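You operate a simulated robot arm through the tools that you are given. There is no shell and no other tool. Be economical: measure what you need, move in short steps, check, and stop when the job is done.

You are at the controls of a simulated two-armed robot. One attempt, no reset.

## Task
On the lamp table, fold the shop cloth in half.

Only the result counts: the job must be done as asked and must still hold three seconds after the hand-in. Knocking over, shifting, dropping, spilling or breaking anything else fails it. Flat cloth is picked up by pressing the open fingertips on it (5 to 10 N) and closing them slowly along it; thin cloth reads only 2 to 8 mm in the jaws.

## Robot
Two 7-joint arms with two-finger parallel grippers on one trunk, on a base that drives. Base frame: it is fixed to the floor where the robot stands at the start and does not move with it; the origin is under the middle of the robot, x ahead of it, y to its left, z up; the surface under the hand at the start is at about z = 80. Readings come in cm, rad, newtons and seconds.
The left shoulder is at the start at [9.1, 17.4, 113.3], the right one opposite. With the tool pointing down near the work surface each hand reaches from about 28 to 72 cm from the robot's upright axis, wherever it stands, measured 20 degrees to its own side. Places, roughly: lamp table [50, -30, 80]. Payload 3.6 kg a hand.
The tool frame of a hand sits at the grasp point between the pads (the TCP): z along the fingers, y along the line on which they close. The tips reach 3 cm beyond it. Largest opening 11 cm; finger width 2, thickness 1; the body of the gripper, 4.8 by 11.2 cm, starts 5.5 cm behind the TCP.
Orientation is told as [roll, pitch, yaw] about the base's x, y, z axes, in that order, counted from this pose: with the fingers straight down and closing along the base's y, the tool's x points along the base's -x, its y along +y and its z along -z.

## Interface
- The arms move only by the tool apply_moves. It takes "left_deltas", "right_deltas" or both (then of equal length, played together; a hand with none holds still); each is a list that holds one entry, the list of rows, each a list of 7 numbers: the turn, a rotation vector about the tool's x, y, z in units of 6 degrees (1.0 is 6 degrees), then the shift along the tool's x, y, z in units of 50 mm (1.0 is 50 mm), then the closure in counts, from 0 (fully open) to 255 (shut). In form: [[[ax, ay, az, x, y, z, fingers], ...]]. A call has 1 to 10 rows; each row shifts and turns the commanded pose from where the row before left it, along the tool's axes as they then stand. A call with a number of a shift or a turn outside -1 to 1 is refused whole. A row lasts 0.2 s, in which the tool goes at most 5 cm and 0.15 rad; a call with a longer step from one row to the next is refused whole, and so is a gripper value outside its range. Where a pose cannot be reached the arm comes as near as it can. A force on the tool above 40 N (or 10 N above the force at the start of the call, whichever is more), or a blocked arm, ends the call early, and 0.2 s more pass. Each finger travels about 15.3 cm/s and halts on what it meets, pressing with about 30 N; the grip force reading is that of the motor and also rises with nothing between the fingers. The clock runs only during rows and for 0.2 s after the last one: add rows that do not move to give the fingers time. It gives the time, the measured TCP pose, the force on the tool (base axes), the opening and the grip force at its end, in the units of the frame above (readings bear some noise), with the torque about the TCP (base axes, N m) and any sound that the robot's microphone picked up.
- Cameras (640 x 400 px; columns grow to the right, rows downward): "scene" is now at [17.64, 2.52, 128.65]; the picture's right is [0.34, -0.94, -0.00], its down [-0.71, -0.26, -0.65] and it looks along [0.62, 0.22, -0.76] (base axes); focal length 290 px, centre (320, 200). "left" rides on the left gripper at [7.2, -1.7, -10.3] in its tool frame; the picture's right is [0.23, 0.97, 0.00], its down [-0.76, 0.18, -0.62] and it looks along [-0.61, 0.14, 0.78] (tool axes); focal length 222 px, centre (320, 200). "right" rides on the right gripper at [7.2, 1.7, -10.3] in its tool frame; the picture's right is [-0.23, 0.97, 0.00], its down [-0.76, -0.18, -0.62] and it looks along [-0.61, -0.14, 0.78] (tool axes); focal length 222 px, centre (320, 200). There is no depth. A picture from a camera that has moved, and an enlarged one, comes with that camera's place and axes in the base frame and with its lens.
- capture(camera): a new picture of that camera. The clock stands still meanwhile.
- move_column(by): slides the trunk up (or, below 0, down) by that many cm; the arms and the scene camera ride with it, the base frame stays. It gives what a move gives, with no picture.
- roll_base(legs): drives the robot by 1 to 6 legs, each [ahead, left, turn to the left] in cm, cm and rad, along the robot's own axes; the way and the turn of a leg run together, so that a leg with both is an arc; at most 150 cm and 3.142 rad a leg. The arms and the cameras ride along, it lands a little off, and it stops where it bumps. It gives what a move gives.
- pan_tilt(pan, tilt): turns the head with the scene camera to pan (to the left, within 1.501 rad either way) and tilt (down, from -0.506 to 1.204), counted from straight ahead of the robot. It gives what a move gives.
- close_up(camera, box): a new picture of the part [left, top, right, bottom] of that camera's present view, enlarged. The clock stands still meanwhile.
- sign_off(): hands the job in; it is judged then, once.

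Work in short steps. Places have to be worked out from the pictures, the camera data and where the tool is seen: move nearer, look again, correct. Check each grasp and each placing, and mend what went wrong. You have 120 turns and 100 pictures in all, those below and enlarged ones among them. Open the grippers and draw the arms clear of the work before you hand the job in, unless the task says otherwise; then end with one line.

The tools are called after ">>>" as a command line: name --argument value ..., lists and objects as JSON in quotes. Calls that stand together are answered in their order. apply_moves: Moves the arms, as the interface text tells. Its arguments: {"type":"object","properties":{"left_deltas":{"type":"array","items":{"type":"array","items":{"type":"array","items":{"type":"number"}}}},"right_deltas":{"type":"array","items":{"type":"array","items":{"type":"array","items":{"type":"number"}}}}},"required":[]} The other tools are called the same way: move_column (by) slides the trunk up or down; roll_base (legs) drives the base; pan_tilt (pan, tilt) turns the head that bears the scene camera; capture (camera) takes a picture; close_up (camera, box) takes an enlarged picture of a part of a camera's view; sign_off () hands the job in.

At the start:

```text
time_s: 0.0
left_tcp_pos: [49.65, 30.62, 98.02]
left_tcp_rot: [0.0, -0.001, 0.002]
left_force: [-0.5, -0.4, -0.9]
left_torque: [0.03, 0.04, 0.01]
left_grip_width: 10.99
left_finger_force: 0.1
right_tcp_pos: [49.12, -11.23, 97.16]
right_tcp_rot: [0.001, 0.002, -0.001]
right_force: [0.1, -0.4, 0.4]
right_torque: [0.02, 0.02, -0.04]
right_grip_width: 11.01
right_finger_force: 0.0
trunk travel left (down, up): [-25.0, 51.3]
robot x, y, heading: [-0.04, 0.37, 0.003]
head pan, tilt: [0.346, 0.857]
```

scene: 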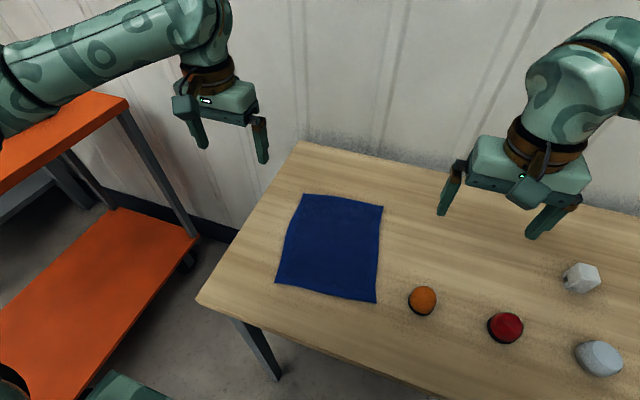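
right: 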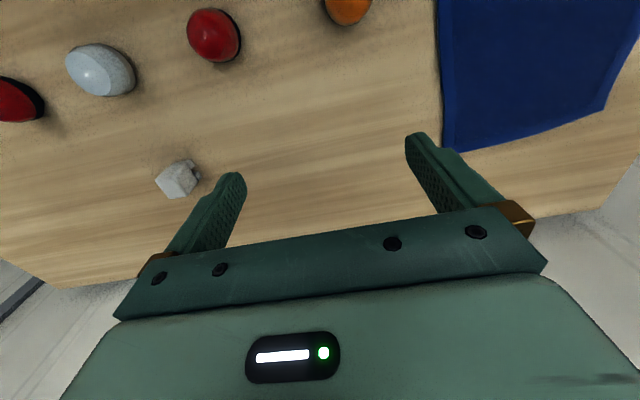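
left: 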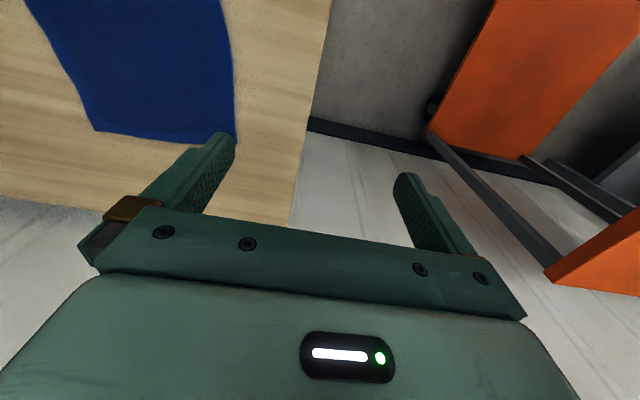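

The cloth lies with corners near (57.7,20.8), (60.1,3.1), (39.1,-0.1) and (36.4,17.3), turned about 0.15 rad. I'll bring each hand over one of the near corners, turned with the cloth and partly closed.

>>> apply_moves --left_deltas '[[[0, 0, -0.735, 0, 0, 0, 100], [0, 0, -0.735, 0, 0, 0, 185], [0, 0, 0, 0.574, -0.52, 0.32, 185], [0, 0, 0, 0.574, -0.52, 0.32, 185], [0, 0, 0, 0.574, -0.52, 0.32, 185], [0, 0, 0, 0.574, -0.52, 0.32, 185], [0, 0, 0, 0.574, -0.52, 0.32, 185], [0, 0, 0, 0, 0, 0, 185]]]' --right_deltas '[[[0, 0, -0.735, 0, 0, 0, 100], [0, 0, -0.735, 0, 0, 0, 185], [0, 0, 0, 0.306, 0.572, 0.288, 185], [0, 0, 0, 0.306, 0.572, 0.288, 185], [0, 0, 0, 0.306, 0.572, 0.288, 185], [0, 0, 0, 0.306, 0.572, 0.288, 185], [0, 0, 0, 0.306, 0.572, 0.288, 185], [0, 0, 0, 0, 0, 0, 185]]]'

>>> capture --camera "left"

>>> capture --camera "right"

>>> capture --camera "scene"

```text
time_s: 1.8
left_tcp_pos: [37.63, 15.41, 89.95]
left_tcp_rot: [-0.001, 0.001, 0.156]
left_force: [0.1, -0.2, 0.5]
left_torque: [0.03, -0.02, -0.04]
left_grip_width: 3.02
left_finger_force: 0.0
right_tcp_pos: [39.2, 2.05, 89.83]
right_tcp_rot: [0.0, 0.002, 0.153]
right_force: [0.0, 0.8, -0.8]
right_torque: [0.01, 0.01, 0.01]
right_grip_width: 3.04
right_finger_force: 0.0
trunk travel left (down, up): [-25.0, 51.3]
robot x, y, heading: [-0.2, -0.19, -0.003]
head pan, tilt: [0.346, 0.857]
```

```text
96 pictures are left
camera left: at [30.84, 12.69, 100.24], right [-0.38, 0.93, 0.0], down [0.73, 0.29, 0.62], along [0.58, 0.23, -0.78], focal length 222 px, centre (320, 200)
```

left: 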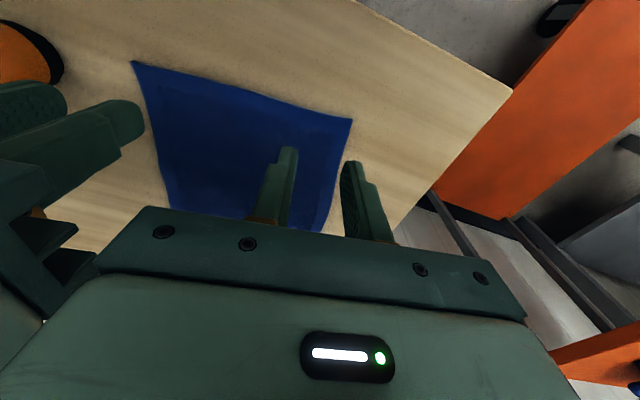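

```text
95 pictures are left
camera right: at [31.79, 2.61, 100.11], right [0.08, 1.0, 0.0], down [0.78, -0.06, 0.62], along [0.62, -0.05, -0.78], focal length 222 px, centre (320, 200)
```

right: 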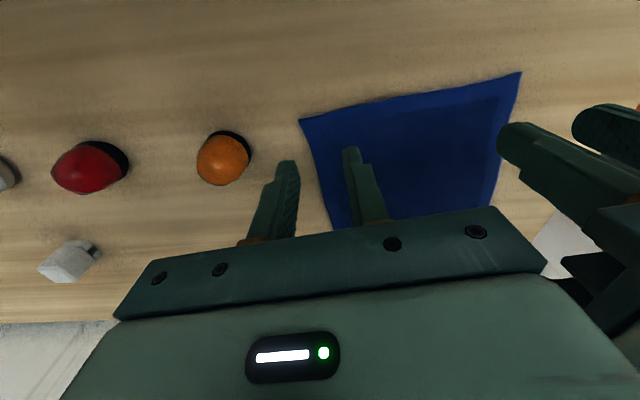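

```text
94 pictures are left
camera scene: at [17.64, 2.52, 128.65], right [0.34, -0.94, 0.0], down [-0.71, -0.26, -0.65], along [0.62, 0.22, -0.76], focal length 290 px, centre (320, 200)
```

scene: 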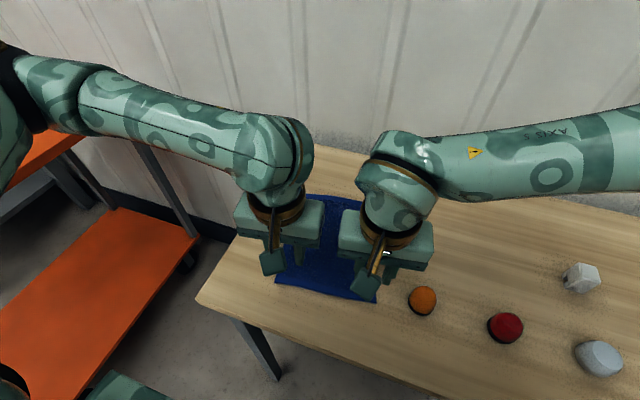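

The wrist views put the near corners at about D (36.1,17.9) and C (38.5,0.1). I'll correct the hands, narrow the openings and go down to just above the cloth.

>>> apply_moves --left_deltas '[[[0, 0, 0, 0.097, 0.094, 0, 204], [0, 0, 0, 0, 0, 0.4, 204], [0, 0, 0, 0, 0, 0.4, 204], [0, 0, 0, 0, 0, 0.35, 204], [0, 0, 0, 0, 0, 0, 204]]]' --right_deltas '[[[0, 0, 0, 0.048, 0.078, 0, 204], [0, 0, 0, 0, 0, 0.4, 204], [0, 0, 0, 0, 0, 0.4, 204], [0, 0, 0, 0, 0, 0.33, 204], [0, 0, 0, 0, 0, 0, 204]]]'

>>> capture --camera "left"

>>> capture --camera "right"

```text
time_s: 3.0
left_tcp_pos: [36.99, 15.96, 84.04]
left_tcp_rot: [-0.001, -0.001, 0.156]
left_force: [-0.7, -0.5, 0.6]
left_torque: [-0.01, -0.02, 0.04]
left_grip_width: 2.21
left_finger_force: 0.1
right_tcp_pos: [39.28, 1.86, 84.48]
right_tcp_rot: [-0.001, 0.0, 0.152]
right_force: [-0.6, -0.3, -0.5]
right_torque: [-0.02, -0.03, -0.01]
right_grip_width: 2.21
right_finger_force: 0.1
trunk travel left (down, up): [-25.0, 51.3]
robot x, y, heading: [-0.16, 0.01, -0.004]
head pan, tilt: [0.346, 0.857]
```

```text
93 pictures are left
camera left: at [30.1, 13.14, 94.31], right [-0.38, 0.93, 0.0], down [0.72, 0.29, 0.62], along [0.58, 0.23, -0.78], focal length 222 px, centre (320, 200)
```

left: 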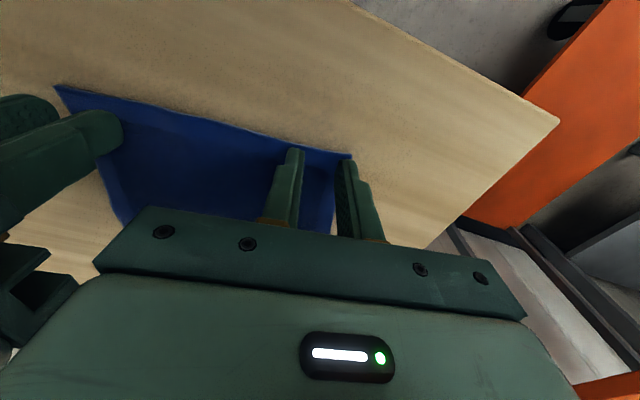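

```text
92 pictures are left
camera right: at [31.71, 2.64, 94.81], right [0.08, 1.0, 0.0], down [0.78, -0.06, 0.62], along [0.62, -0.05, -0.78], focal length 222 px, centre (320, 200)
```

right: 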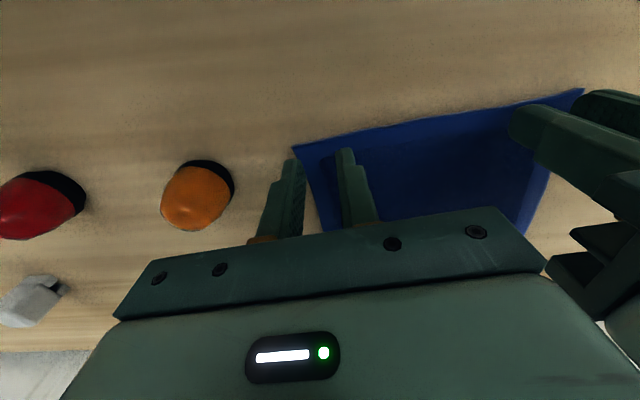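

Relative to the tools, the left corner sits at (0.5, 2.2), which is good. The right one is at (1.0, -1.6), so I'll shift the right hand inward and lower both gently until they touch.

>>> apply_moves --left_deltas '[[[0, 0, 0, 0, -0.02, 0, 204], [0, 0, 0, 0, 0, 0.1, 204], [0, 0, 0, 0, 0, 0.1, 204], [0, 0, 0, 0, 0, 0.03, 204], [0, 0, 0, 0, 0, 0, 204]]]' --right_deltas '[[[0, 0, 0, 0.07, 0.12, 0, 204], [0, 0, 0, 0, 0, 0.1, 204], [0, 0, 0, 0, 0, 0.1, 204], [0, 0, 0, 0, 0, 0.03, 204], [0, 0, 0, 0, 0, 0, 204]]]'

>>> capture --camera "right"

>>> capture --camera "left"

```text
time_s: 4.2
left_tcp_pos: [36.91, 15.9, 83.24]
left_tcp_rot: [-0.001, -0.003, 0.156]
left_force: [-1.3, 4.3, 25.9]
left_torque: [0.15, -0.03, 0.02]
left_grip_width: 2.19
left_finger_force: 0.0
right_tcp_pos: [38.6, 2.53, 83.35]
right_tcp_rot: [0.0, -0.002, 0.153]
right_force: [0.2, 0.8, 3.0]
right_torque: [-0.01, -0.03, 0.0]
right_grip_width: 2.22
right_finger_force: 0.0
trunk travel left (down, up): [-25.0, 51.3]
robot x, y, heading: [-0.1, 0.1, 0.002]
head pan, tilt: [0.346, 0.857]
```

```text
91 pictures are left
camera right: at [31.17, 3.22, 93.74], right [0.08, 1.0, 0.0], down [0.78, -0.06, 0.62], along [0.62, -0.05, -0.78], focal length 222 px, centre (320, 200)
```

right: 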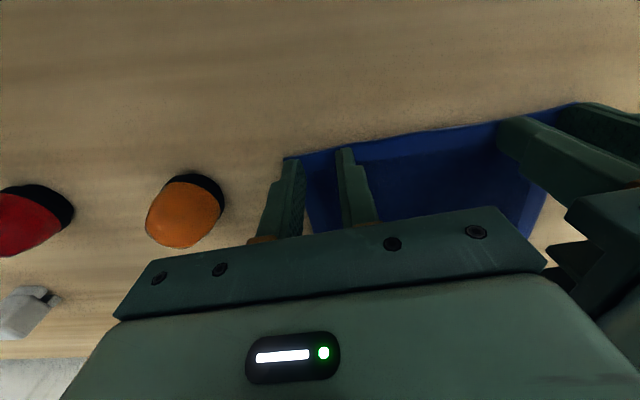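

```text
90 pictures are left
camera left: at [30.1, 13.08, 93.46], right [-0.37, 0.93, 0.0], down [0.72, 0.29, 0.63], along [0.58, 0.23, -0.78], focal length 222 px, centre (320, 200)
```

left: 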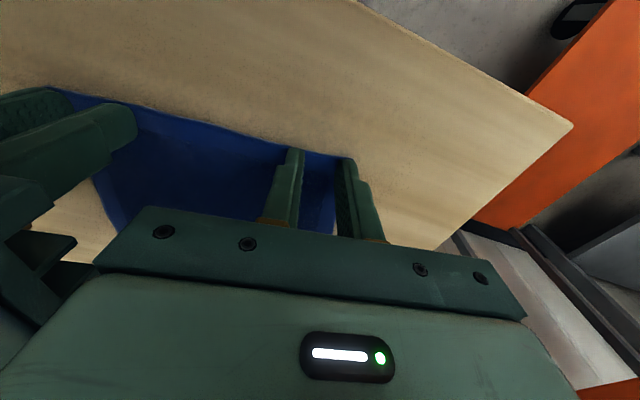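

The left hand presses 26 N and the right 3 N. I'll even them out to 5–10 N.

>>> apply_moves --left_deltas '[[[0, 0, 0, 0, 0, -0.02, 204], [0, 0, 0, 0, 0, 0, 204]]]' --right_deltas '[[[0, 0, 0, 0, 0, 0.008, 204], [0, 0, 0, 0, 0, 0, 204]]]'

```text
time_s: 4.8
left_tcp_pos: [36.92, 15.83, 83.28]
left_tcp_rot: [-0.002, -0.002, 0.154]
left_force: [-1.7, 5.7, 24.1]
left_torque: [0.17, -0.02, 0.04]
left_grip_width: 2.18
left_finger_force: 0.0
right_tcp_pos: [38.68, 2.58, 83.42]
right_tcp_rot: [-0.002, -0.002, 0.155]
right_force: [2.6, 0.5, 7.7]
right_torque: [0.04, -0.09, 0.02]
right_grip_width: 2.2
right_finger_force: 0.0
trunk travel left (down, up): [-25.0, 51.3]
robot x, y, heading: [0.2, -0.05, 0.001]
head pan, tilt: [0.346, 0.857]
```

The left hand still presses 24 N, so I'll raise it a little more.

>>> apply_moves --left_deltas '[[[0, 0, 0, 0, 0, -0.03, 204], [0, 0, 0, 0, 0, 0, 204]]]'

```text
time_s: 5.4
left_tcp_pos: [36.98, 15.73, 83.25]
left_tcp_rot: [0.0, -0.001, 0.156]
left_force: [0.6, 3.7, 10.6]
left_torque: [0.12, -0.02, -0.02]
left_grip_width: 2.16
left_finger_force: 0.0
right_tcp_pos: [38.56, 2.59, 83.31]
right_tcp_rot: [0.001, 0.001, 0.154]
right_force: [0.7, 2.0, 14.2]
right_torque: [0.05, -0.06, 0.0]
right_grip_width: 2.2
right_finger_force: 0.0
trunk travel left (down, up): [-25.0, 51.3]
robot x, y, heading: [-0.0, -0.26, -0.003]
head pan, tilt: [0.346, 0.857]
```

Both hands are now near 10 N. I'll close slowly with a slight ease on the right.

>>> apply_moves --left_deltas '[[[0, 0, 0, 0, 0, 0, 209], [0, 0, 0, 0, 0, 0, 214], [0, 0, 0, 0, 0, 0, 219], [0, 0, 0, 0, 0, 0, 224], [0, 0, 0, 0, 0, 0, 229], [0, 0, 0, 0, 0, 0, 234], [0, 0, 0, 0, 0, 0, 239], [0, 0, 0, 0, 0, 0, 244], [0, 0, 0, 0, 0, 0, 250], [0, 0, 0, 0, 0, 0, 255]]]' --right_deltas '[[[0, 0, 0, 0, 0, -0.01, 209], [0, 0, 0, 0, 0, 0, 214], [0, 0, 0, 0, 0, 0, 219], [0, 0, 0, 0, 0, 0, 224], [0, 0, 0, 0, 0, 0, 229], [0, 0, 0, 0, 0, 0, 234], [0, 0, 0, 0, 0, 0, 239], [0, 0, 0, 0, 0, 0, 244], [0, 0, 0, 0, 0, 0, 250], [0, 0, 0, 0, 0, 0, 255]]]'

>>> capture --camera "left"

>>> capture --camera "right"

```text
time_s: 7.6
left_tcp_pos: [37.03, 15.69, 83.33]
left_tcp_rot: [-0.001, -0.003, 0.154]
left_force: [-1.2, 0.0, 6.0]
left_torque: [-0.01, -0.03, 0.01]
left_grip_width: 0.0
left_finger_force: 29.9
right_tcp_pos: [38.68, 2.69, 83.34]
right_tcp_rot: [0.0, 0.0, 0.153]
right_force: [-1.0, 1.2, 11.9]
right_torque: [0.0, -0.02, -0.01]
right_grip_width: 0.0
right_finger_force: 30.0
trunk travel left (down, up): [-25.0, 51.3]
robot x, y, heading: [-0.18, -0.09, -0.002]
head pan, tilt: [0.346, 0.857]
```

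```text
89 pictures are left
camera left: at [30.17, 13.01, 93.56], right [-0.38, 0.93, 0.0], down [0.72, 0.29, 0.62], along [0.58, 0.23, -0.78], focal length 222 px, centre (320, 200)
```

left: 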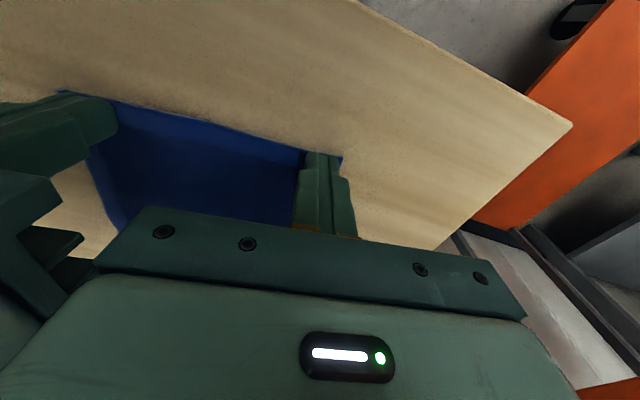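

```text
88 pictures are left
camera right: at [31.23, 3.2, 93.63], right [0.08, 1.0, 0.0], down [0.78, -0.06, 0.62], along [0.62, -0.05, -0.78], focal length 222 px, centre (320, 200)
```

right: 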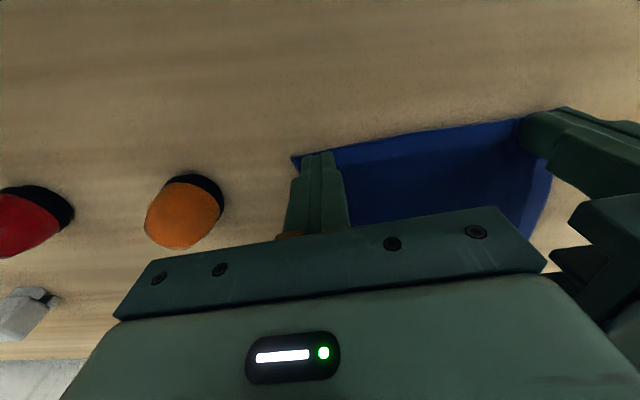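

Both jaws read 0 mm, so the cloth slipped out. I'll lift both hands, move the right one clear, and retry the left with a wider opening.

>>> apply_moves --left_deltas '[[[0, 0, 0, 0, 0, -0.2, 255], [0, 0, 0, 0, 0, 0, 230], [0, 0, 0, 0, 0, 0, 200], [0, 0, 0, 0, 0, 0, 162], [0, 0, 0, 0, 0, 0, 162]]]' --right_deltas '[[[0, 0, 0, 0, 0, -0.6, 255], [0, 0, 0, 0, -0.4, -0.8, 204], [0, 0, 0, 0, -0.8, 0, 162], [0, 0, 0, 0, -0.8, 0, 162], [0, 0, 0, 0, 0, 0, 162]]]'

>>> capture --camera "left"

>>> capture --camera "scene"

```text
time_s: 8.8
left_tcp_pos: [37.07, 15.81, 84.34]
left_tcp_rot: [0.0, 0.0, 0.155]
left_force: [-0.2, -0.2, 0.3]
left_torque: [0.01, 0.0, 0.0]
left_grip_width: 4.02
left_finger_force: 0.1
right_tcp_pos: [40.14, -7.16, 90.42]
right_tcp_rot: [0.001, 0.002, 0.155]
right_force: [0.0, 0.3, -0.5]
right_torque: [0.02, -0.02, -0.02]
right_grip_width: 4.0
right_finger_force: 0.0
trunk travel left (down, up): [-25.0, 51.3]
robot x, y, heading: [-0.17, 0.31, 0.002]
head pan, tilt: [0.346, 0.857]
```

```text
87 pictures are left
camera left: at [30.25, 13.03, 94.49], right [-0.38, 0.93, 0.0], down [0.73, 0.29, 0.62], along [0.58, 0.23, -0.78], focal length 222 px, centre (320, 200)
```

left: 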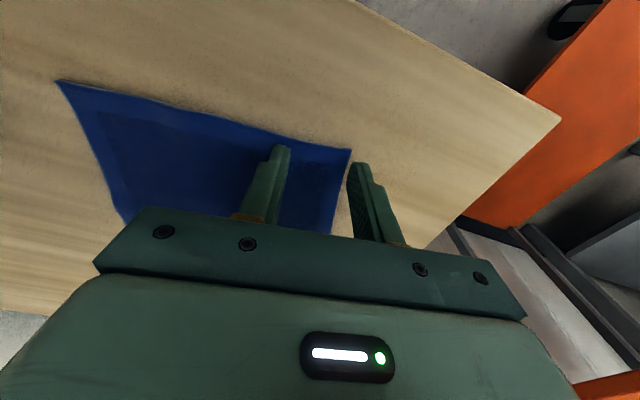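

```text
86 pictures are left
camera scene: at [17.65, 2.57, 128.64], right [0.34, -0.94, 0.0], down [-0.71, -0.26, -0.65], along [0.62, 0.22, -0.76], focal length 290 px, centre (320, 200)
```

scene: 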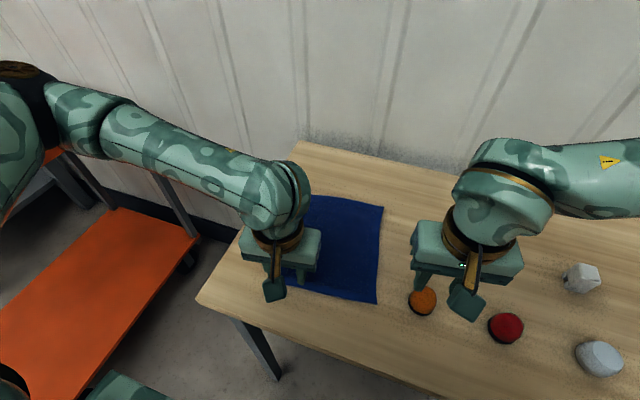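

I'll move the left hand inward by 1.2 cm so both fingers land on the cloth at 4 cm opening, then press down.

>>> apply_moves --left_deltas '[[[0, 0, 0, 0, -0.24, 0, 162], [0, 0, 0, 0, 0, 0.1, 162], [0, 0, 0, 0, 0, 0.1, 162], [0, 0, 0, 0, 0, 0, 162]]]' --right_deltas '[[[0, 0, 0, 0, 0, -0.3, 162], [0, 0, 0, 0, -0.5, -0.3, 162], [0, 0, 0, 0, -0.5, 0, 162], [0, 0, 0, 0, 0, 0, 162]]]'

>>> capture --camera "left"

```text
time_s: 9.8
left_tcp_pos: [37.21, 14.52, 83.42]
left_tcp_rot: [-0.002, 0.0, 0.154]
left_force: [0.4, 0.3, 5.4]
left_torque: [-0.05, -0.01, -0.01]
left_grip_width: 4.04
left_finger_force: 0.1
right_tcp_pos: [40.87, -12.48, 93.38]
right_tcp_rot: [0.0, 0.0, 0.154]
right_force: [-0.2, 0.4, 0.1]
right_torque: [0.03, -0.03, 0.01]
right_grip_width: 4.02
right_finger_force: 0.0
trunk travel left (down, up): [-25.0, 51.3]
robot x, y, heading: [0.02, -0.17, -0.003]
head pan, tilt: [0.346, 0.857]
```

```text
85 pictures are left
camera left: at [30.34, 11.83, 93.59], right [-0.37, 0.93, 0.0], down [0.72, 0.29, 0.62], along [0.58, 0.23, -0.78], focal length 222 px, centre (320, 200)
```

left: 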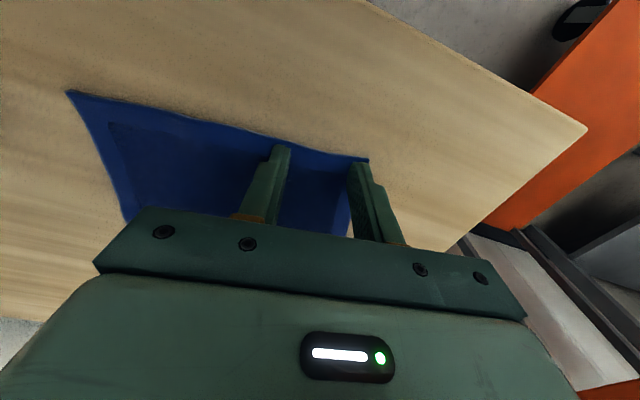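

The force is 5.4 N. I'll press a touch more and close in small counts.

>>> apply_moves --left_deltas '[[[0, 0, 0, 0, 0, 0.01, 165], [0, 0, 0, 0, 0, 0, 169], [0, 0, 0, 0, 0, 0, 173], [0, 0, 0, 0, 0, 0, 177], [0, 0, 0, 0, 0, 0, 181], [0, 0, 0, 0, 0, 0, 185], [0, 0, 0, 0, 0, 0, 189], [0, 0, 0, 0, 0, 0, 193], [0, 0, 0, 0, 0, 0, 197], [0, 0, 0, 0, 0, 0, 201]]]'

>>> close_up --camera "left" --box '[200, 100, 440, 250]'

```text
time_s: 12.0
left_tcp_pos: [37.12, 14.63, 83.32]
left_tcp_rot: [0.0, 0.0, 0.156]
left_force: [0.6, -0.4, 9.0]
left_torque: [-0.03, -0.02, 0.04]
left_grip_width: 2.37
left_finger_force: 1.4
right_tcp_pos: [40.93, -12.37, 93.52]
right_tcp_rot: [0.0, 0.001, 0.153]
right_force: [-0.1, 0.0, -0.1]
right_torque: [0.04, 0.01, 0.0]
right_grip_width: 4.02
right_finger_force: 0.0
trunk travel left (down, up): [-25.0, 51.3]
robot x, y, heading: [-0.02, -0.17, -0.004]
head pan, tilt: [0.346, 0.857]
```

```text
2.67 times, centred on (320, 175) of left
camera zoom: at [30.35, 11.82, 93.56], right [-0.38, 0.93, 0.0], down [0.72, 0.29, 0.62], along [0.58, 0.23, -0.78], focal length 592 px, centre (320, 267)
```

zoom: 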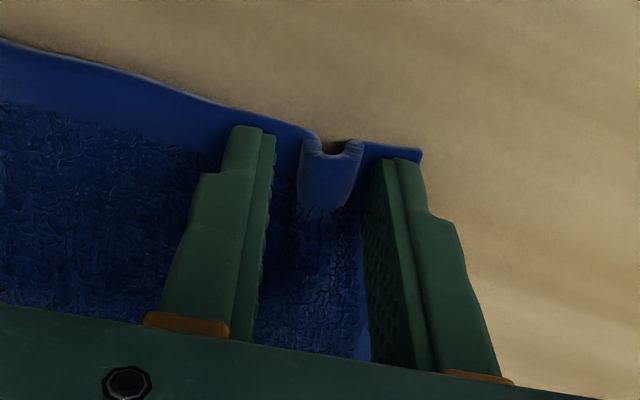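

A ridge is forming between the fingers, so I'll keep closing slowly.

>>> apply_moves --left_deltas '[[[0, 0, 0, 0, 0, 0, 206], [0, 0, 0, 0, 0, 0, 211], [0, 0, 0, 0, 0, 0, 216], [0, 0, 0, 0, 0, 0, 221], [0, 0, 0, 0, 0, 0, 226], [0, 0, 0, 0, 0, 0, 231], [0, 0, 0, 0, 0, 0, 237], [0, 0, 0, 0, 0, 0, 243], [0, 0, 0, 0, 0, 0, 249], [0, 0, 0, 0, 0, 0, 255]]]'

>>> close_up --camera "left" --box '[200, 100, 440, 250]'

```text
time_s: 14.2
left_tcp_pos: [37.11, 14.49, 83.41]
left_tcp_rot: [0.0, 0.001, 0.155]
left_force: [-1.1, 0.2, 8.3]
left_torque: [-0.04, -0.03, 0.05]
left_grip_width: 0.42
left_finger_force: 29.9
right_tcp_pos: [40.95, -12.43, 93.43]
right_tcp_rot: [0.0, -0.001, 0.154]
right_force: [0.4, 0.7, 0.0]
right_torque: [0.01, 0.04, 0.02]
right_grip_width: 4.03
right_finger_force: 0.1
trunk travel left (down, up): [-25.0, 51.3]
robot x, y, heading: [0.19, -0.4, -0.003]
head pan, tilt: [0.346, 0.857]
```

```text
2.67 times, centred on (320, 175) of left
camera zoom: at [30.35, 11.81, 93.56], right [-0.38, 0.93, 0.0], down [0.72, 0.29, 0.62], along [0.58, 0.23, -0.78], focal length 592 px, centre (320, 267)
```

zoom: 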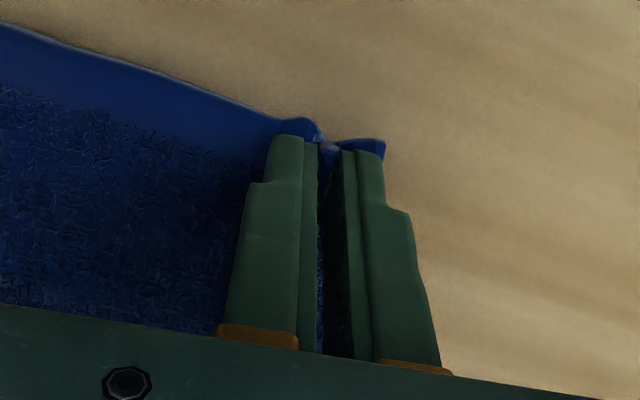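

The left hand grips 4.2 mm of cloth. I'll lift 1 cm and lean its body outward about 18° to make room for the right hand. The right hand comes back over its corner.

>>> apply_moves --left_deltas '[[[0, 0, 0, 0, 0, -0.1, 255], [0, 0, 0, 0, 0, -0.1, 255], [1, 0, 0, 0, 0.07, 0, 255], [1, 0, 0, 0, 0.07, 0, 255], [1, 0, 0, 0, 0.07, 0, 255], [0, 0, 0, 0, 0, 0, 255], [0, 0, 0, 0, 0, 0, 255]]]' --right_deltas '[[[0, 0, 0, 0, 0, 0, 162], [0, 0, 0, 0, 0, 0, 162], [0, 0, 0, 0, 0, 0, 162], [0, 0, 0, 0, 0.75, 0, 162], [0, 0, 0, 0, 0.75, 0, 162], [0, 0, 0, 0, 0.75, 0.4, 162], [0, 0, 0, 0, 0.6, 0.4, 162]]]'

>>> capture --camera "right"

>>> capture --camera "left"

>>> capture --camera "scene"

```text
time_s: 15.8
left_tcp_pos: [37.08, 15.51, 84.07]
left_tcp_rot: [-0.317, 0.0, 0.156]
left_force: [0.4, 1.0, 0.6]
left_torque: [0.06, 0.02, 0.0]
left_grip_width: 0.43
left_finger_force: 29.8
right_tcp_pos: [38.65, 1.86, 89.4]
right_tcp_rot: [-0.001, 0.0, 0.153]
right_force: [0.4, 0.0, 0.2]
right_torque: [0.0, 0.01, -0.02]
right_grip_width: 4.02
right_finger_force: 0.1
trunk travel left (down, up): [-25.0, 51.3]
robot x, y, heading: [0.43, 0.06, -0.001]
head pan, tilt: [0.346, 0.857]
```

```text
82 pictures are left
camera right: at [31.27, 2.48, 99.77], right [0.08, 1.0, 0.0], down [0.78, -0.06, 0.62], along [0.62, -0.05, -0.78], focal length 222 px, centre (320, 200)
```

right: 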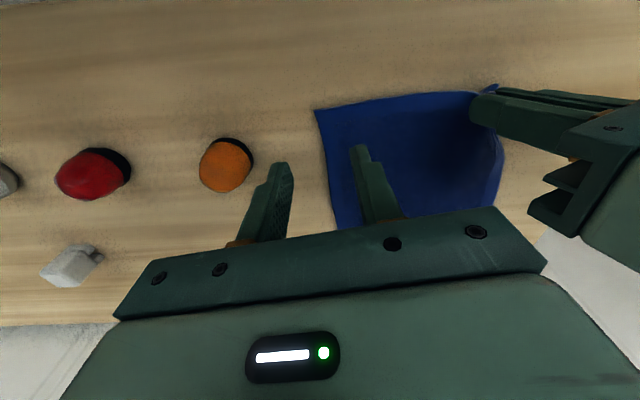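

```text
81 pictures are left
camera left: at [29.76, 16.16, 94.36], right [-0.37, 0.88, -0.3], down [0.7, 0.48, 0.54], along [0.62, -0.01, -0.79], focal length 222 px, centre (320, 200)
```

left: 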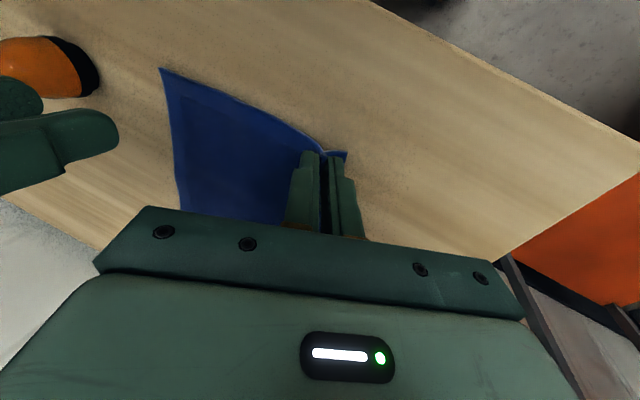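

```text
80 pictures are left
camera scene: at [17.63, 2.59, 128.65], right [0.34, -0.94, 0.0], down [-0.71, -0.26, -0.65], along [0.62, 0.22, -0.76], focal length 290 px, centre (320, 200)
```

scene: 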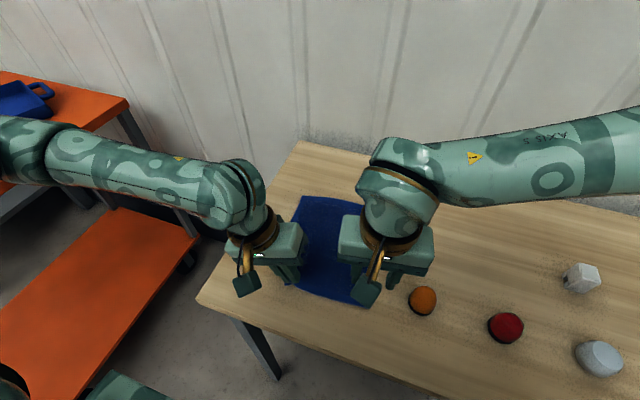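

Corner C is about (1.6, 0) in the right tool frame. I'll shift the right hand 0.9 along x and 2.7 along y, then lower to just above the cloth.

>>> apply_moves --right_deltas '[[[0, 0, 0, 0.18, 0.54, 0, 162], [0, 0, 0, 0, 0, 0.4, 162], [0, 0, 0, 0, 0, 0.4, 162], [0, 0, 0, 0, 0, 0.2, 162], [0, 0, 0, 0, 0, 0, 162]]]'

>>> capture --camera "right"

>>> capture --camera "scene"

```text
time_s: 17.0
left_tcp_pos: [37.19, 15.69, 84.18]
left_tcp_rot: [-0.314, 0.001, 0.154]
left_force: [-0.1, 0.0, -0.3]
left_torque: [0.05, 0.03, -0.01]
left_grip_width: 0.4
left_finger_force: 30.3
right_tcp_pos: [37.26, 4.5, 84.42]
right_tcp_rot: [0.0, 0.001, 0.153]
right_force: [0.4, 0.1, 1.0]
right_torque: [-0.03, 0.04, -0.02]
right_grip_width: 4.0
right_finger_force: 0.0
trunk travel left (down, up): [-25.0, 51.3]
robot x, y, heading: [0.1, -0.13, -0.004]
head pan, tilt: [0.346, 0.857]
```

```text
79 pictures are left
camera right: at [29.85, 5.04, 94.61], right [0.08, 1.0, 0.0], down [0.78, -0.06, 0.62], along [0.62, -0.05, -0.78], focal length 222 px, centre (320, 200)
```

right: 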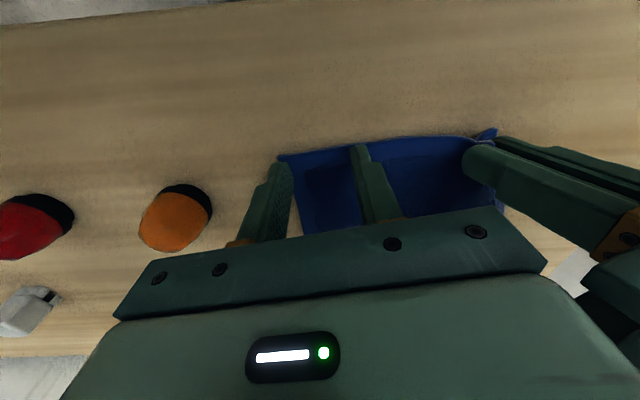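

```text
78 pictures are left
camera scene: at [17.63, 2.54, 128.65], right [0.34, -0.94, 0.0], down [-0.71, -0.26, -0.65], along [0.62, 0.22, -0.76], focal length 290 px, centre (320, 200)
```

scene: 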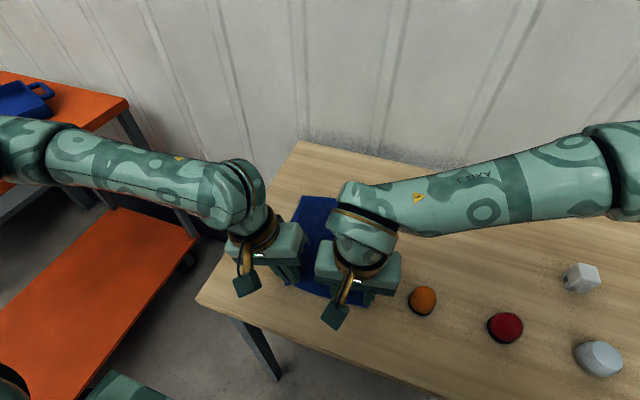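

The corner is at (0.5, -2.9) in the tool frame, which is good. I'll press down.

>>> apply_moves --right_deltas '[[[0, 0, 0, 0, 0, 0.1, 162], [0, 0, 0, 0, 0, 0.1, 162], [0, 0, 0, 0, 0, 0, 162]]]'

```text
time_s: 17.8
left_tcp_pos: [36.99, 15.61, 84.16]
left_tcp_rot: [-0.313, -0.002, 0.157]
left_force: [0.1, -0.5, 0.3]
left_torque: [0.04, 0.01, -0.02]
left_grip_width: 0.42
left_finger_force: 30.3
right_tcp_pos: [37.34, 4.33, 83.29]
right_tcp_rot: [0.0, -0.002, 0.153]
right_force: [0.2, 1.2, 8.4]
right_torque: [0.09, -0.01, 0.02]
right_grip_width: 4.01
right_finger_force: 0.2
trunk travel left (down, up): [-25.0, 51.3]
robot x, y, heading: [0.01, 0.06, -0.006]
head pan, tilt: [0.346, 0.857]
```

The right hand presses 8.4 N. I'll close it slowly.

>>> apply_moves --right_deltas '[[[0, 0, 0, 0, 0, 0, 165], [0, 0, 0, 0, 0, 0, 169], [0, 0, 0, 0, 0, 0, 173], [0, 0, 0, 0, 0, 0, 177], [0, 0, 0, 0, 0, 0, 181], [0, 0, 0, 0, 0, 0, 185], [0, 0, 0, 0, 0, 0, 189], [0, 0, 0, 0, 0, 0, 193], [0, 0, 0, 0, 0, 0, 197], [0, 0, 0, 0, 0, 0, 201]]]'

>>> apply_moves --right_deltas '[[[0, 0, 0, 0, 0, 0, 206], [0, 0, 0, 0, 0, 0, 211], [0, 0, 0, 0, 0, 0, 216], [0, 0, 0, 0, 0, 0, 221], [0, 0, 0, 0, 0, 0, 226], [0, 0, 0, 0, 0, 0, 231], [0, 0, 0, 0, 0, 0, 237], [0, 0, 0, 0, 0, 0, 243], [0, 0, 0, 0, 0, 0, 249], [0, 0, 0, 0, 0, 0, 255]]]'

>>> capture --camera "right"

```text
time_s: 20.0
left_tcp_pos: [37.09, 15.51, 84.17]
left_tcp_rot: [-0.314, 0.0, 0.154]
left_force: [0.6, -1.2, 0.2]
left_torque: [0.03, -0.01, 0.01]
left_grip_width: 0.42
left_finger_force: 30.3
right_tcp_pos: [37.27, 4.27, 83.27]
right_tcp_rot: [0.0, -0.001, 0.154]
right_force: [-0.1, 0.3, 14.6]
right_torque: [0.11, -0.04, 0.03]
right_grip_width: 2.35
right_finger_force: 0.8
trunk travel left (down, up): [-25.0, 51.3]
robot x, y, heading: [-0.06, -0.13, 0.001]
head pan, tilt: [0.346, 0.857]
```

```text
time_s: 22.2
left_tcp_pos: [36.98, 15.66, 84.13]
left_tcp_rot: [-0.316, 0.001, 0.154]
left_force: [0.7, -4.8, -0.8]
left_torque: [-0.07, -0.01, 0.02]
left_grip_width: 0.39
left_finger_force: 30.1
right_tcp_pos: [37.35, 4.3, 83.32]
right_tcp_rot: [0.0, 0.001, 0.155]
right_force: [-0.7, 7.0, 13.9]
right_torque: [0.25, -0.02, 0.05]
right_grip_width: 0.46
right_finger_force: 29.6
trunk travel left (down, up): [-25.0, 51.3]
robot x, y, heading: [-0.1, -0.1, -0.002]
head pan, tilt: [0.346, 0.857]
```

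```text
77 pictures are left
camera right: at [29.86, 4.92, 93.61], right [0.08, 1.0, 0.0], down [0.78, -0.06, 0.62], along [0.62, -0.05, -0.78], focal length 222 px, centre (320, 200)
```

right: 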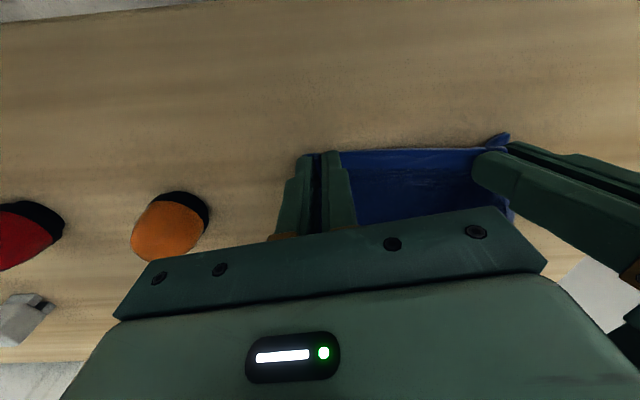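

Both hands hold cloth, at 4.0 and 4.6 mm. I'll carry the edge up and forward through the first half of an arc, then look.

>>> apply_moves --left_deltas '[[[0, 0, 0, -0.038, -0.117, -0.331, 255], [0, 0, 0, -0.112, -0.113, -0.318, 255], [0, 0, 0, -0.182, -0.105, -0.293, 255], [0, 0, 0, -0.245, -0.093, -0.257, 255], [0, 0, 0, -0.298, -0.078, -0.21, 255], [0, 0, 0, -0.341, -0.06, -0.155, 255], [0, 0, 0, -0.37, -0.04, -0.094, 255], [0, 0, 0, -0.384, -0.02, -0.03, 255], [0, 0, 0, 0, 0, 0, 255]]]' --right_deltas '[[[0, 0, 0, -0.038, -0.009, -0.351, 255], [0, 0, 0, -0.112, -0.009, -0.338, 255], [0, 0, 0, -0.182, -0.009, -0.311, 255], [0, 0, 0, -0.245, -0.009, -0.273, 255], [0, 0, 0, -0.298, -0.009, -0.224, 255], [0, 0, 0, -0.341, -0.009, -0.166, 255], [0, 0, 0, -0.37, -0.009, -0.102, 255], [0, 0, 0, -0.384, -0.009, -0.035, 255], [0, 0, 0, 0, 0, 0, 255]]]'

>>> capture --camera "scene"

>>> capture --camera "right"

>>> capture --camera "left"

```text
time_s: 24.2
left_tcp_pos: [46.72, 16.67, 93.28]
left_tcp_rot: [-0.314, 0.001, 0.157]
left_force: [-0.6, -4.1, -1.0]
left_torque: [-0.04, 0.0, 0.04]
left_grip_width: 0.39
left_finger_force: 29.7
right_tcp_pos: [47.48, 5.57, 92.49]
right_tcp_rot: [0.0, 0.001, 0.154]
right_force: [-0.7, 4.3, -0.1]
right_torque: [0.14, -0.03, 0.03]
right_grip_width: 0.43
right_finger_force: 29.5
trunk travel left (down, up): [-25.0, 51.3]
robot x, y, heading: [-0.15, 0.33, 0.002]
head pan, tilt: [0.346, 0.857]
```

```text
76 pictures are left
camera scene: at [17.61, 2.52, 128.66], right [0.34, -0.94, 0.0], down [-0.71, -0.26, -0.65], along [0.62, 0.22, -0.76], focal length 290 px, centre (320, 200)
```

scene: 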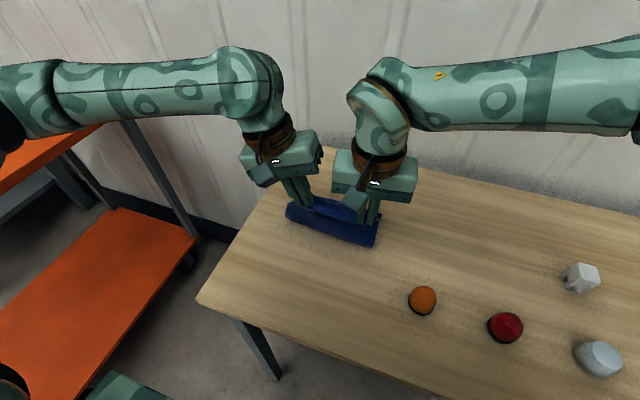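

```text
75 pictures are left
camera right: at [40.04, 6.15, 102.69], right [0.08, 1.0, 0.0], down [0.78, -0.06, 0.62], along [0.62, -0.05, -0.78], focal length 222 px, centre (320, 200)
```

right: 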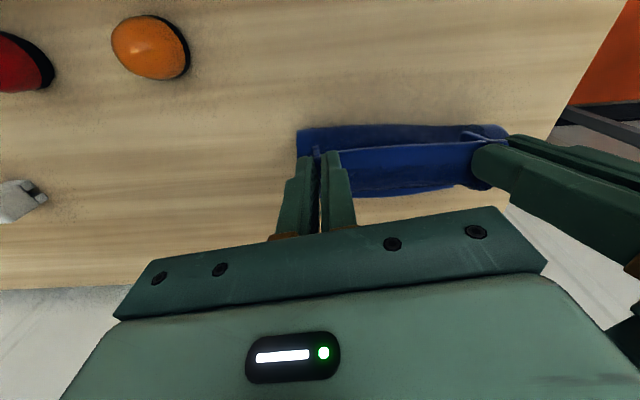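

```text
74 pictures are left
camera left: at [39.44, 17.16, 103.46], right [-0.37, 0.88, -0.3], down [0.7, 0.48, 0.54], along [0.62, -0.01, -0.79], focal length 222 px, centre (320, 200)
```

left: 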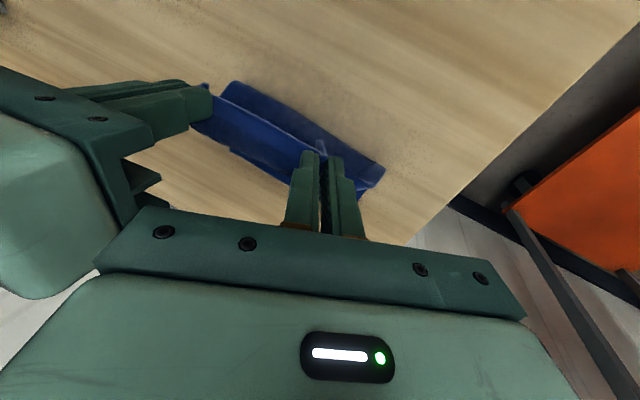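

The fold hangs well, with the crease near x≈48.5–50. I'll go on with most of the second half of the arc.

>>> apply_moves --left_deltas '[[[0, 0, 0, -0.384, 0.002, 0.036, 255], [0, 0, 0, -0.37, 0.022, 0.1, 255], [0, 0, 0, -0.341, 0.042, 0.161, 255], [0, 0, 0, -0.298, 0.06, 0.216, 255], [0, 0, 0, -0.245, 0.075, 0.263, 255], [0, 0, 0, -0.182, 0.087, 0.299, 255], [0, 0, 0, -0.112, 0.07, 0.2, 255], [0, 0, 0, 0, 0, 0, 255]]]' --right_deltas '[[[0, 0, 0, -0.384, -0.009, 0.035, 255], [0, 0, 0, -0.37, -0.009, 0.102, 255], [0, 0, 0, -0.341, -0.009, 0.166, 255], [0, 0, 0, -0.298, -0.009, 0.224, 255], [0, 0, 0, -0.245, -0.009, 0.273, 255], [0, 0, 0, -0.182, -0.009, 0.311, 255], [0, 0, 0, -0.112, -0.009, 0.15, 255], [0, 0, 0, 0, 0, 0, 255]]]'

>>> capture --camera "scene"

>>> capture --camera "right"

>>> capture --camera "left"

```text
time_s: 26.0
left_tcp_pos: [56.57, 18.05, 86.41]
left_tcp_rot: [-0.314, 0.001, 0.155]
left_force: [0.4, -6.2, -1.0]
left_torque: [-0.09, -0.01, -0.01]
left_grip_width: 0.37
left_finger_force: 30.1
right_tcp_pos: [56.93, 6.62, 85.87]
right_tcp_rot: [-0.001, 0.002, 0.153]
right_force: [-0.8, 5.8, 0.4]
right_torque: [0.22, 0.02, 0.04]
right_grip_width: 0.43
right_finger_force: 29.9
trunk travel left (down, up): [-25.0, 51.3]
robot x, y, heading: [-0.48, 0.12, 0.001]
head pan, tilt: [0.346, 0.857]
```

```text
73 pictures are left
camera scene: at [17.64, 2.52, 128.65], right [0.34, -0.94, 0.0], down [-0.71, -0.26, -0.65], along [0.62, 0.22, -0.76], focal length 290 px, centre (320, 200)
```

scene: 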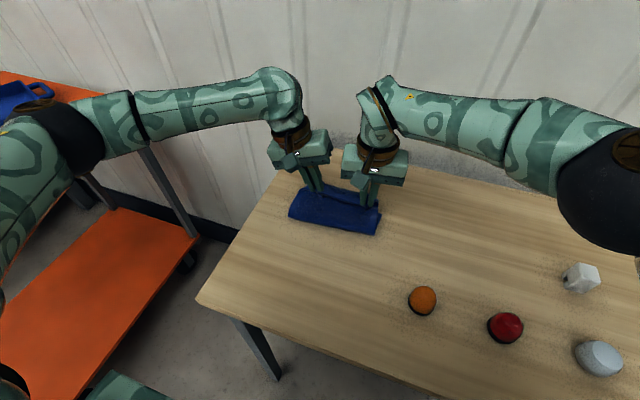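

```text
72 pictures are left
camera right: at [49.52, 7.35, 96.27], right [0.08, 1.0, 0.0], down [0.78, -0.06, 0.62], along [0.62, -0.05, -0.78], focal length 222 px, centre (320, 200)
```

right: 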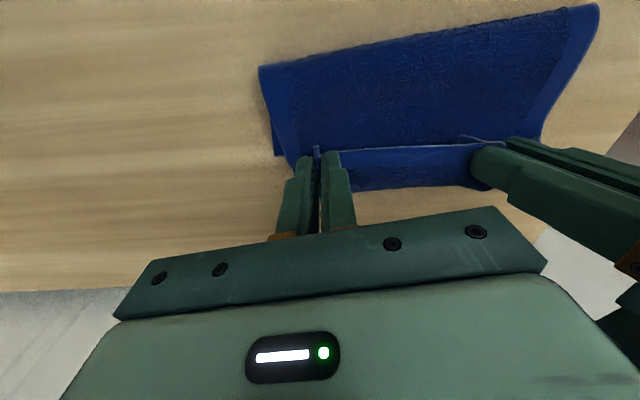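

```text
71 pictures are left
camera left: at [49.2, 18.59, 96.7], right [-0.37, 0.88, -0.3], down [0.7, 0.48, 0.54], along [0.62, -0.01, -0.79], focal length 222 px, centre (320, 200)
```

left: 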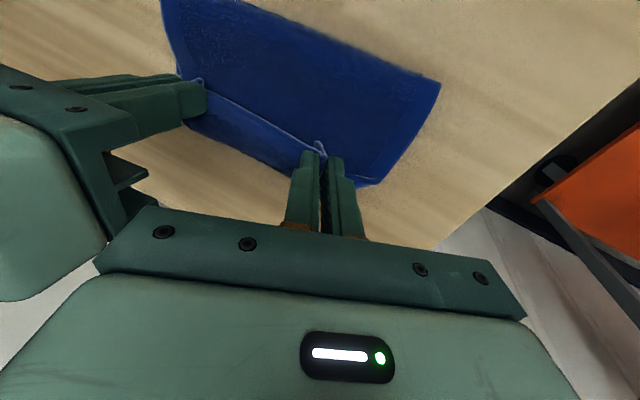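

The flap is laid out, but the gripped edge curls back under the vertical fingers. I'll pull back slightly and tilt both hands so the fingers point back toward the robot, which should turn that edge up.

>>> apply_moves --left_deltas '[[[0, 0, 0, 0.12, 0.031, 0.095, 255], [0, 0, 0, 0.12, 0.031, 0.095, 255], [0, 1, 0, 0, 0, 0, 255], [0, 1, 0, 0, 0, 0, 255], [0, 1, 0, 0, 0, 0, 255], [0, 1, 0, 0, 0, 0, 255], [0, 1, 0, 0, 0, 0, 255], [0, 1, 0, 0, 0, 0, 255], [0, 0, 0, 0, 0, 0, 255]]]' --right_deltas '[[[0, 0, 0, 0.12, 0, 0.1, 255], [0, 0, 0, 0.12, 0, 0.1, 255], [0, 1, 0, 0, 0, 0, 255], [0, 1, 0, 0, 0, 0, 255], [0, 1, 0, 0, 0, 0, 255], [0, 1, 0, 0, 0, 0, 255], [0, 1, 0, 0, 0, 0, 255], [0, 1, 0, 0, 0, 0, 255], [0, 0, 0, 0, 0, 0, 255]]]'

>>> capture --camera "right"

>>> capture --camera "scene"

```text
time_s: 27.6
left_tcp_pos: [54.82, 17.01, 85.45]
left_tcp_rot: [-0.376, 0.477, -0.028]
left_force: [-12.6, -19.2, 0.2]
left_torque: [-0.49, 0.27, 0.11]
left_grip_width: 0.41
left_finger_force: 30.0
right_tcp_pos: [48.84, 6.34, 86.09]
right_tcp_rot: [0.017, 0.447, 0.14]
right_force: [12.8, 19.7, 0.9]
right_torque: [0.65, -0.36, -0.23]
right_grip_width: 0.42
right_finger_force: 30.6
right hand out of reach, approached as far as the arm can: row 4, 5, 6, 7
trunk travel left (down, up): [-25.0, 51.3]
robot x, y, heading: [0.09, -0.11, -0.0]
head pan, tilt: [0.346, 0.857]
stopped in row 7 (left hand): the force on the tool passed its limit at 45 N (the readings are from after the stop); the commanded pose is now the measured one
```

```text
70 pictures are left
camera right: at [46.65, 7.69, 98.53], right [0.07, 0.99, -0.08], down [0.97, -0.05, 0.23], along [0.22, -0.1, -0.97], focal length 222 px, centre (320, 200)
```

right: 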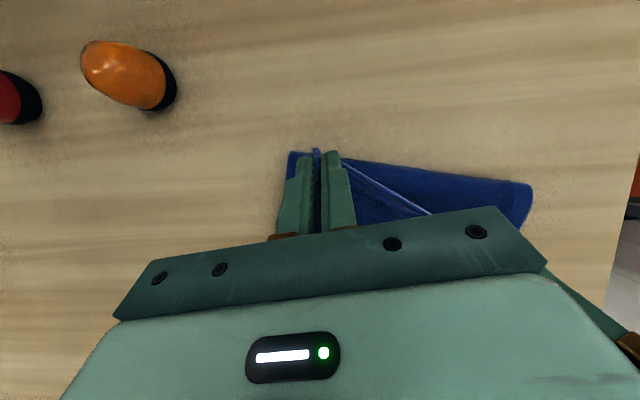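

```text
69 pictures are left
camera scene: at [17.61, 2.63, 128.65], right [0.34, -0.94, 0.0], down [-0.71, -0.26, -0.65], along [0.62, 0.22, -0.76], focal length 290 px, centre (320, 200)
```

scene: 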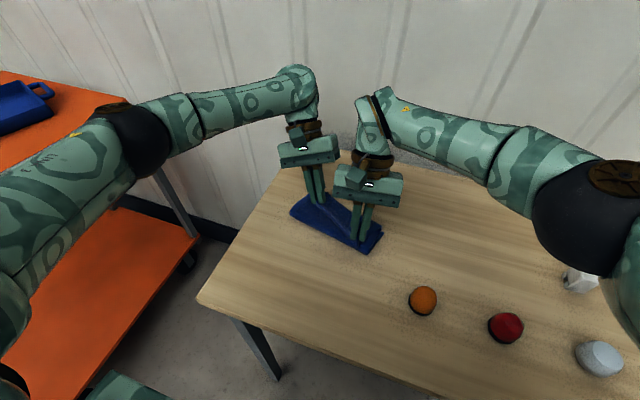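

The right arm can't reach that tilt: it slid back and the cloth is under tension. I'll undo the tilt on both hands and bring the right one forward again.

>>> apply_moves --left_deltas '[[[0, -0.91, 0, 0.1, 0, 0, 255], [0, -0.91, 0, 0.05, 0, 0, 255], [0, -0.91, 0, 0, 0, 0, 255], [0, -0.91, 0, 0, 0, 0, 255], [0, -0.91, 0, 0, 0, 0, 255], [0, 0, 0, 0, 0, 0, 255], [0, 0, 0, 0, 0, 0, 255]]]' --right_deltas '[[[0, -0.85, 0, -0.2, 0, 0, 255], [0, -0.85, 0, -0.2, 0, 0, 255], [0, -0.85, 0, -0.2, 0, 0, 255], [0, -0.85, 0, -0.2, 0, 0, 255], [0, -0.85, 0, -0.2, 0, 0, 255], [0, 0, 0, 0, 0, 0, 255], [0, 0, 0, 0, 0, 0, 255]]]'

>>> capture --camera "right"

>>> capture --camera "left"

>>> capture --camera "scene"

```text
time_s: 29.2
left_tcp_pos: [54.41, 17.11, 85.83]
left_tcp_rot: [-0.326, 0.022, 0.144]
left_force: [-0.3, 0.3, -0.3]
left_torque: [0.03, 0.02, 0.01]
left_grip_width: 0.43
left_finger_force: 30.1
right_tcp_pos: [53.5, 6.97, 84.65]
right_tcp_rot: [0.012, 0.006, 0.131]
right_force: [-0.4, -0.1, 0.3]
right_torque: [0.0, 0.0, -0.07]
right_grip_width: 0.43
right_finger_force: 30.3
trunk travel left (down, up): [-25.0, 51.3]
robot x, y, heading: [-0.14, -0.08, -0.002]
head pan, tilt: [0.346, 0.857]
```

```text
68 pictures are left
camera right: at [46.15, 7.63, 95.1], right [0.1, 1.0, 0.01], down [0.78, -0.08, 0.62], along [0.61, -0.05, -0.79], focal length 222 px, centre (320, 200)
```

right: 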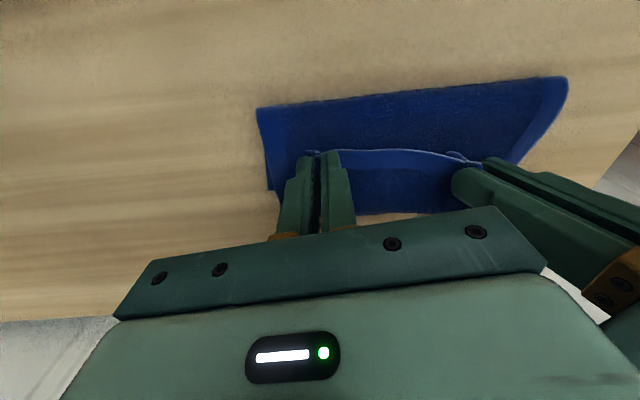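

```text
67 pictures are left
camera left: at [47.27, 17.94, 96.21], right [-0.36, 0.88, -0.31], down [0.71, 0.48, 0.52], along [0.6, -0.03, -0.8], focal length 222 px, centre (320, 200)
```

left: 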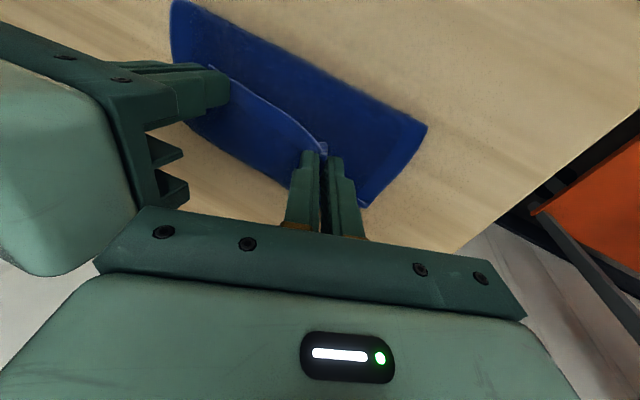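

```text
66 pictures are left
camera scene: at [17.64, 2.53, 128.65], right [0.34, -0.94, 0.0], down [-0.71, -0.26, -0.65], along [0.62, 0.22, -0.76], focal length 290 px, centre (320, 200)
```

scene: 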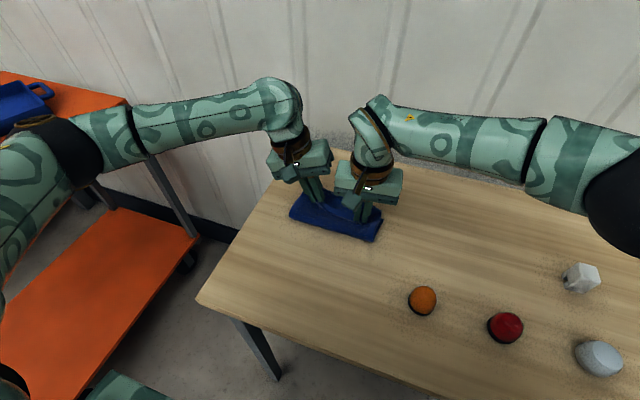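

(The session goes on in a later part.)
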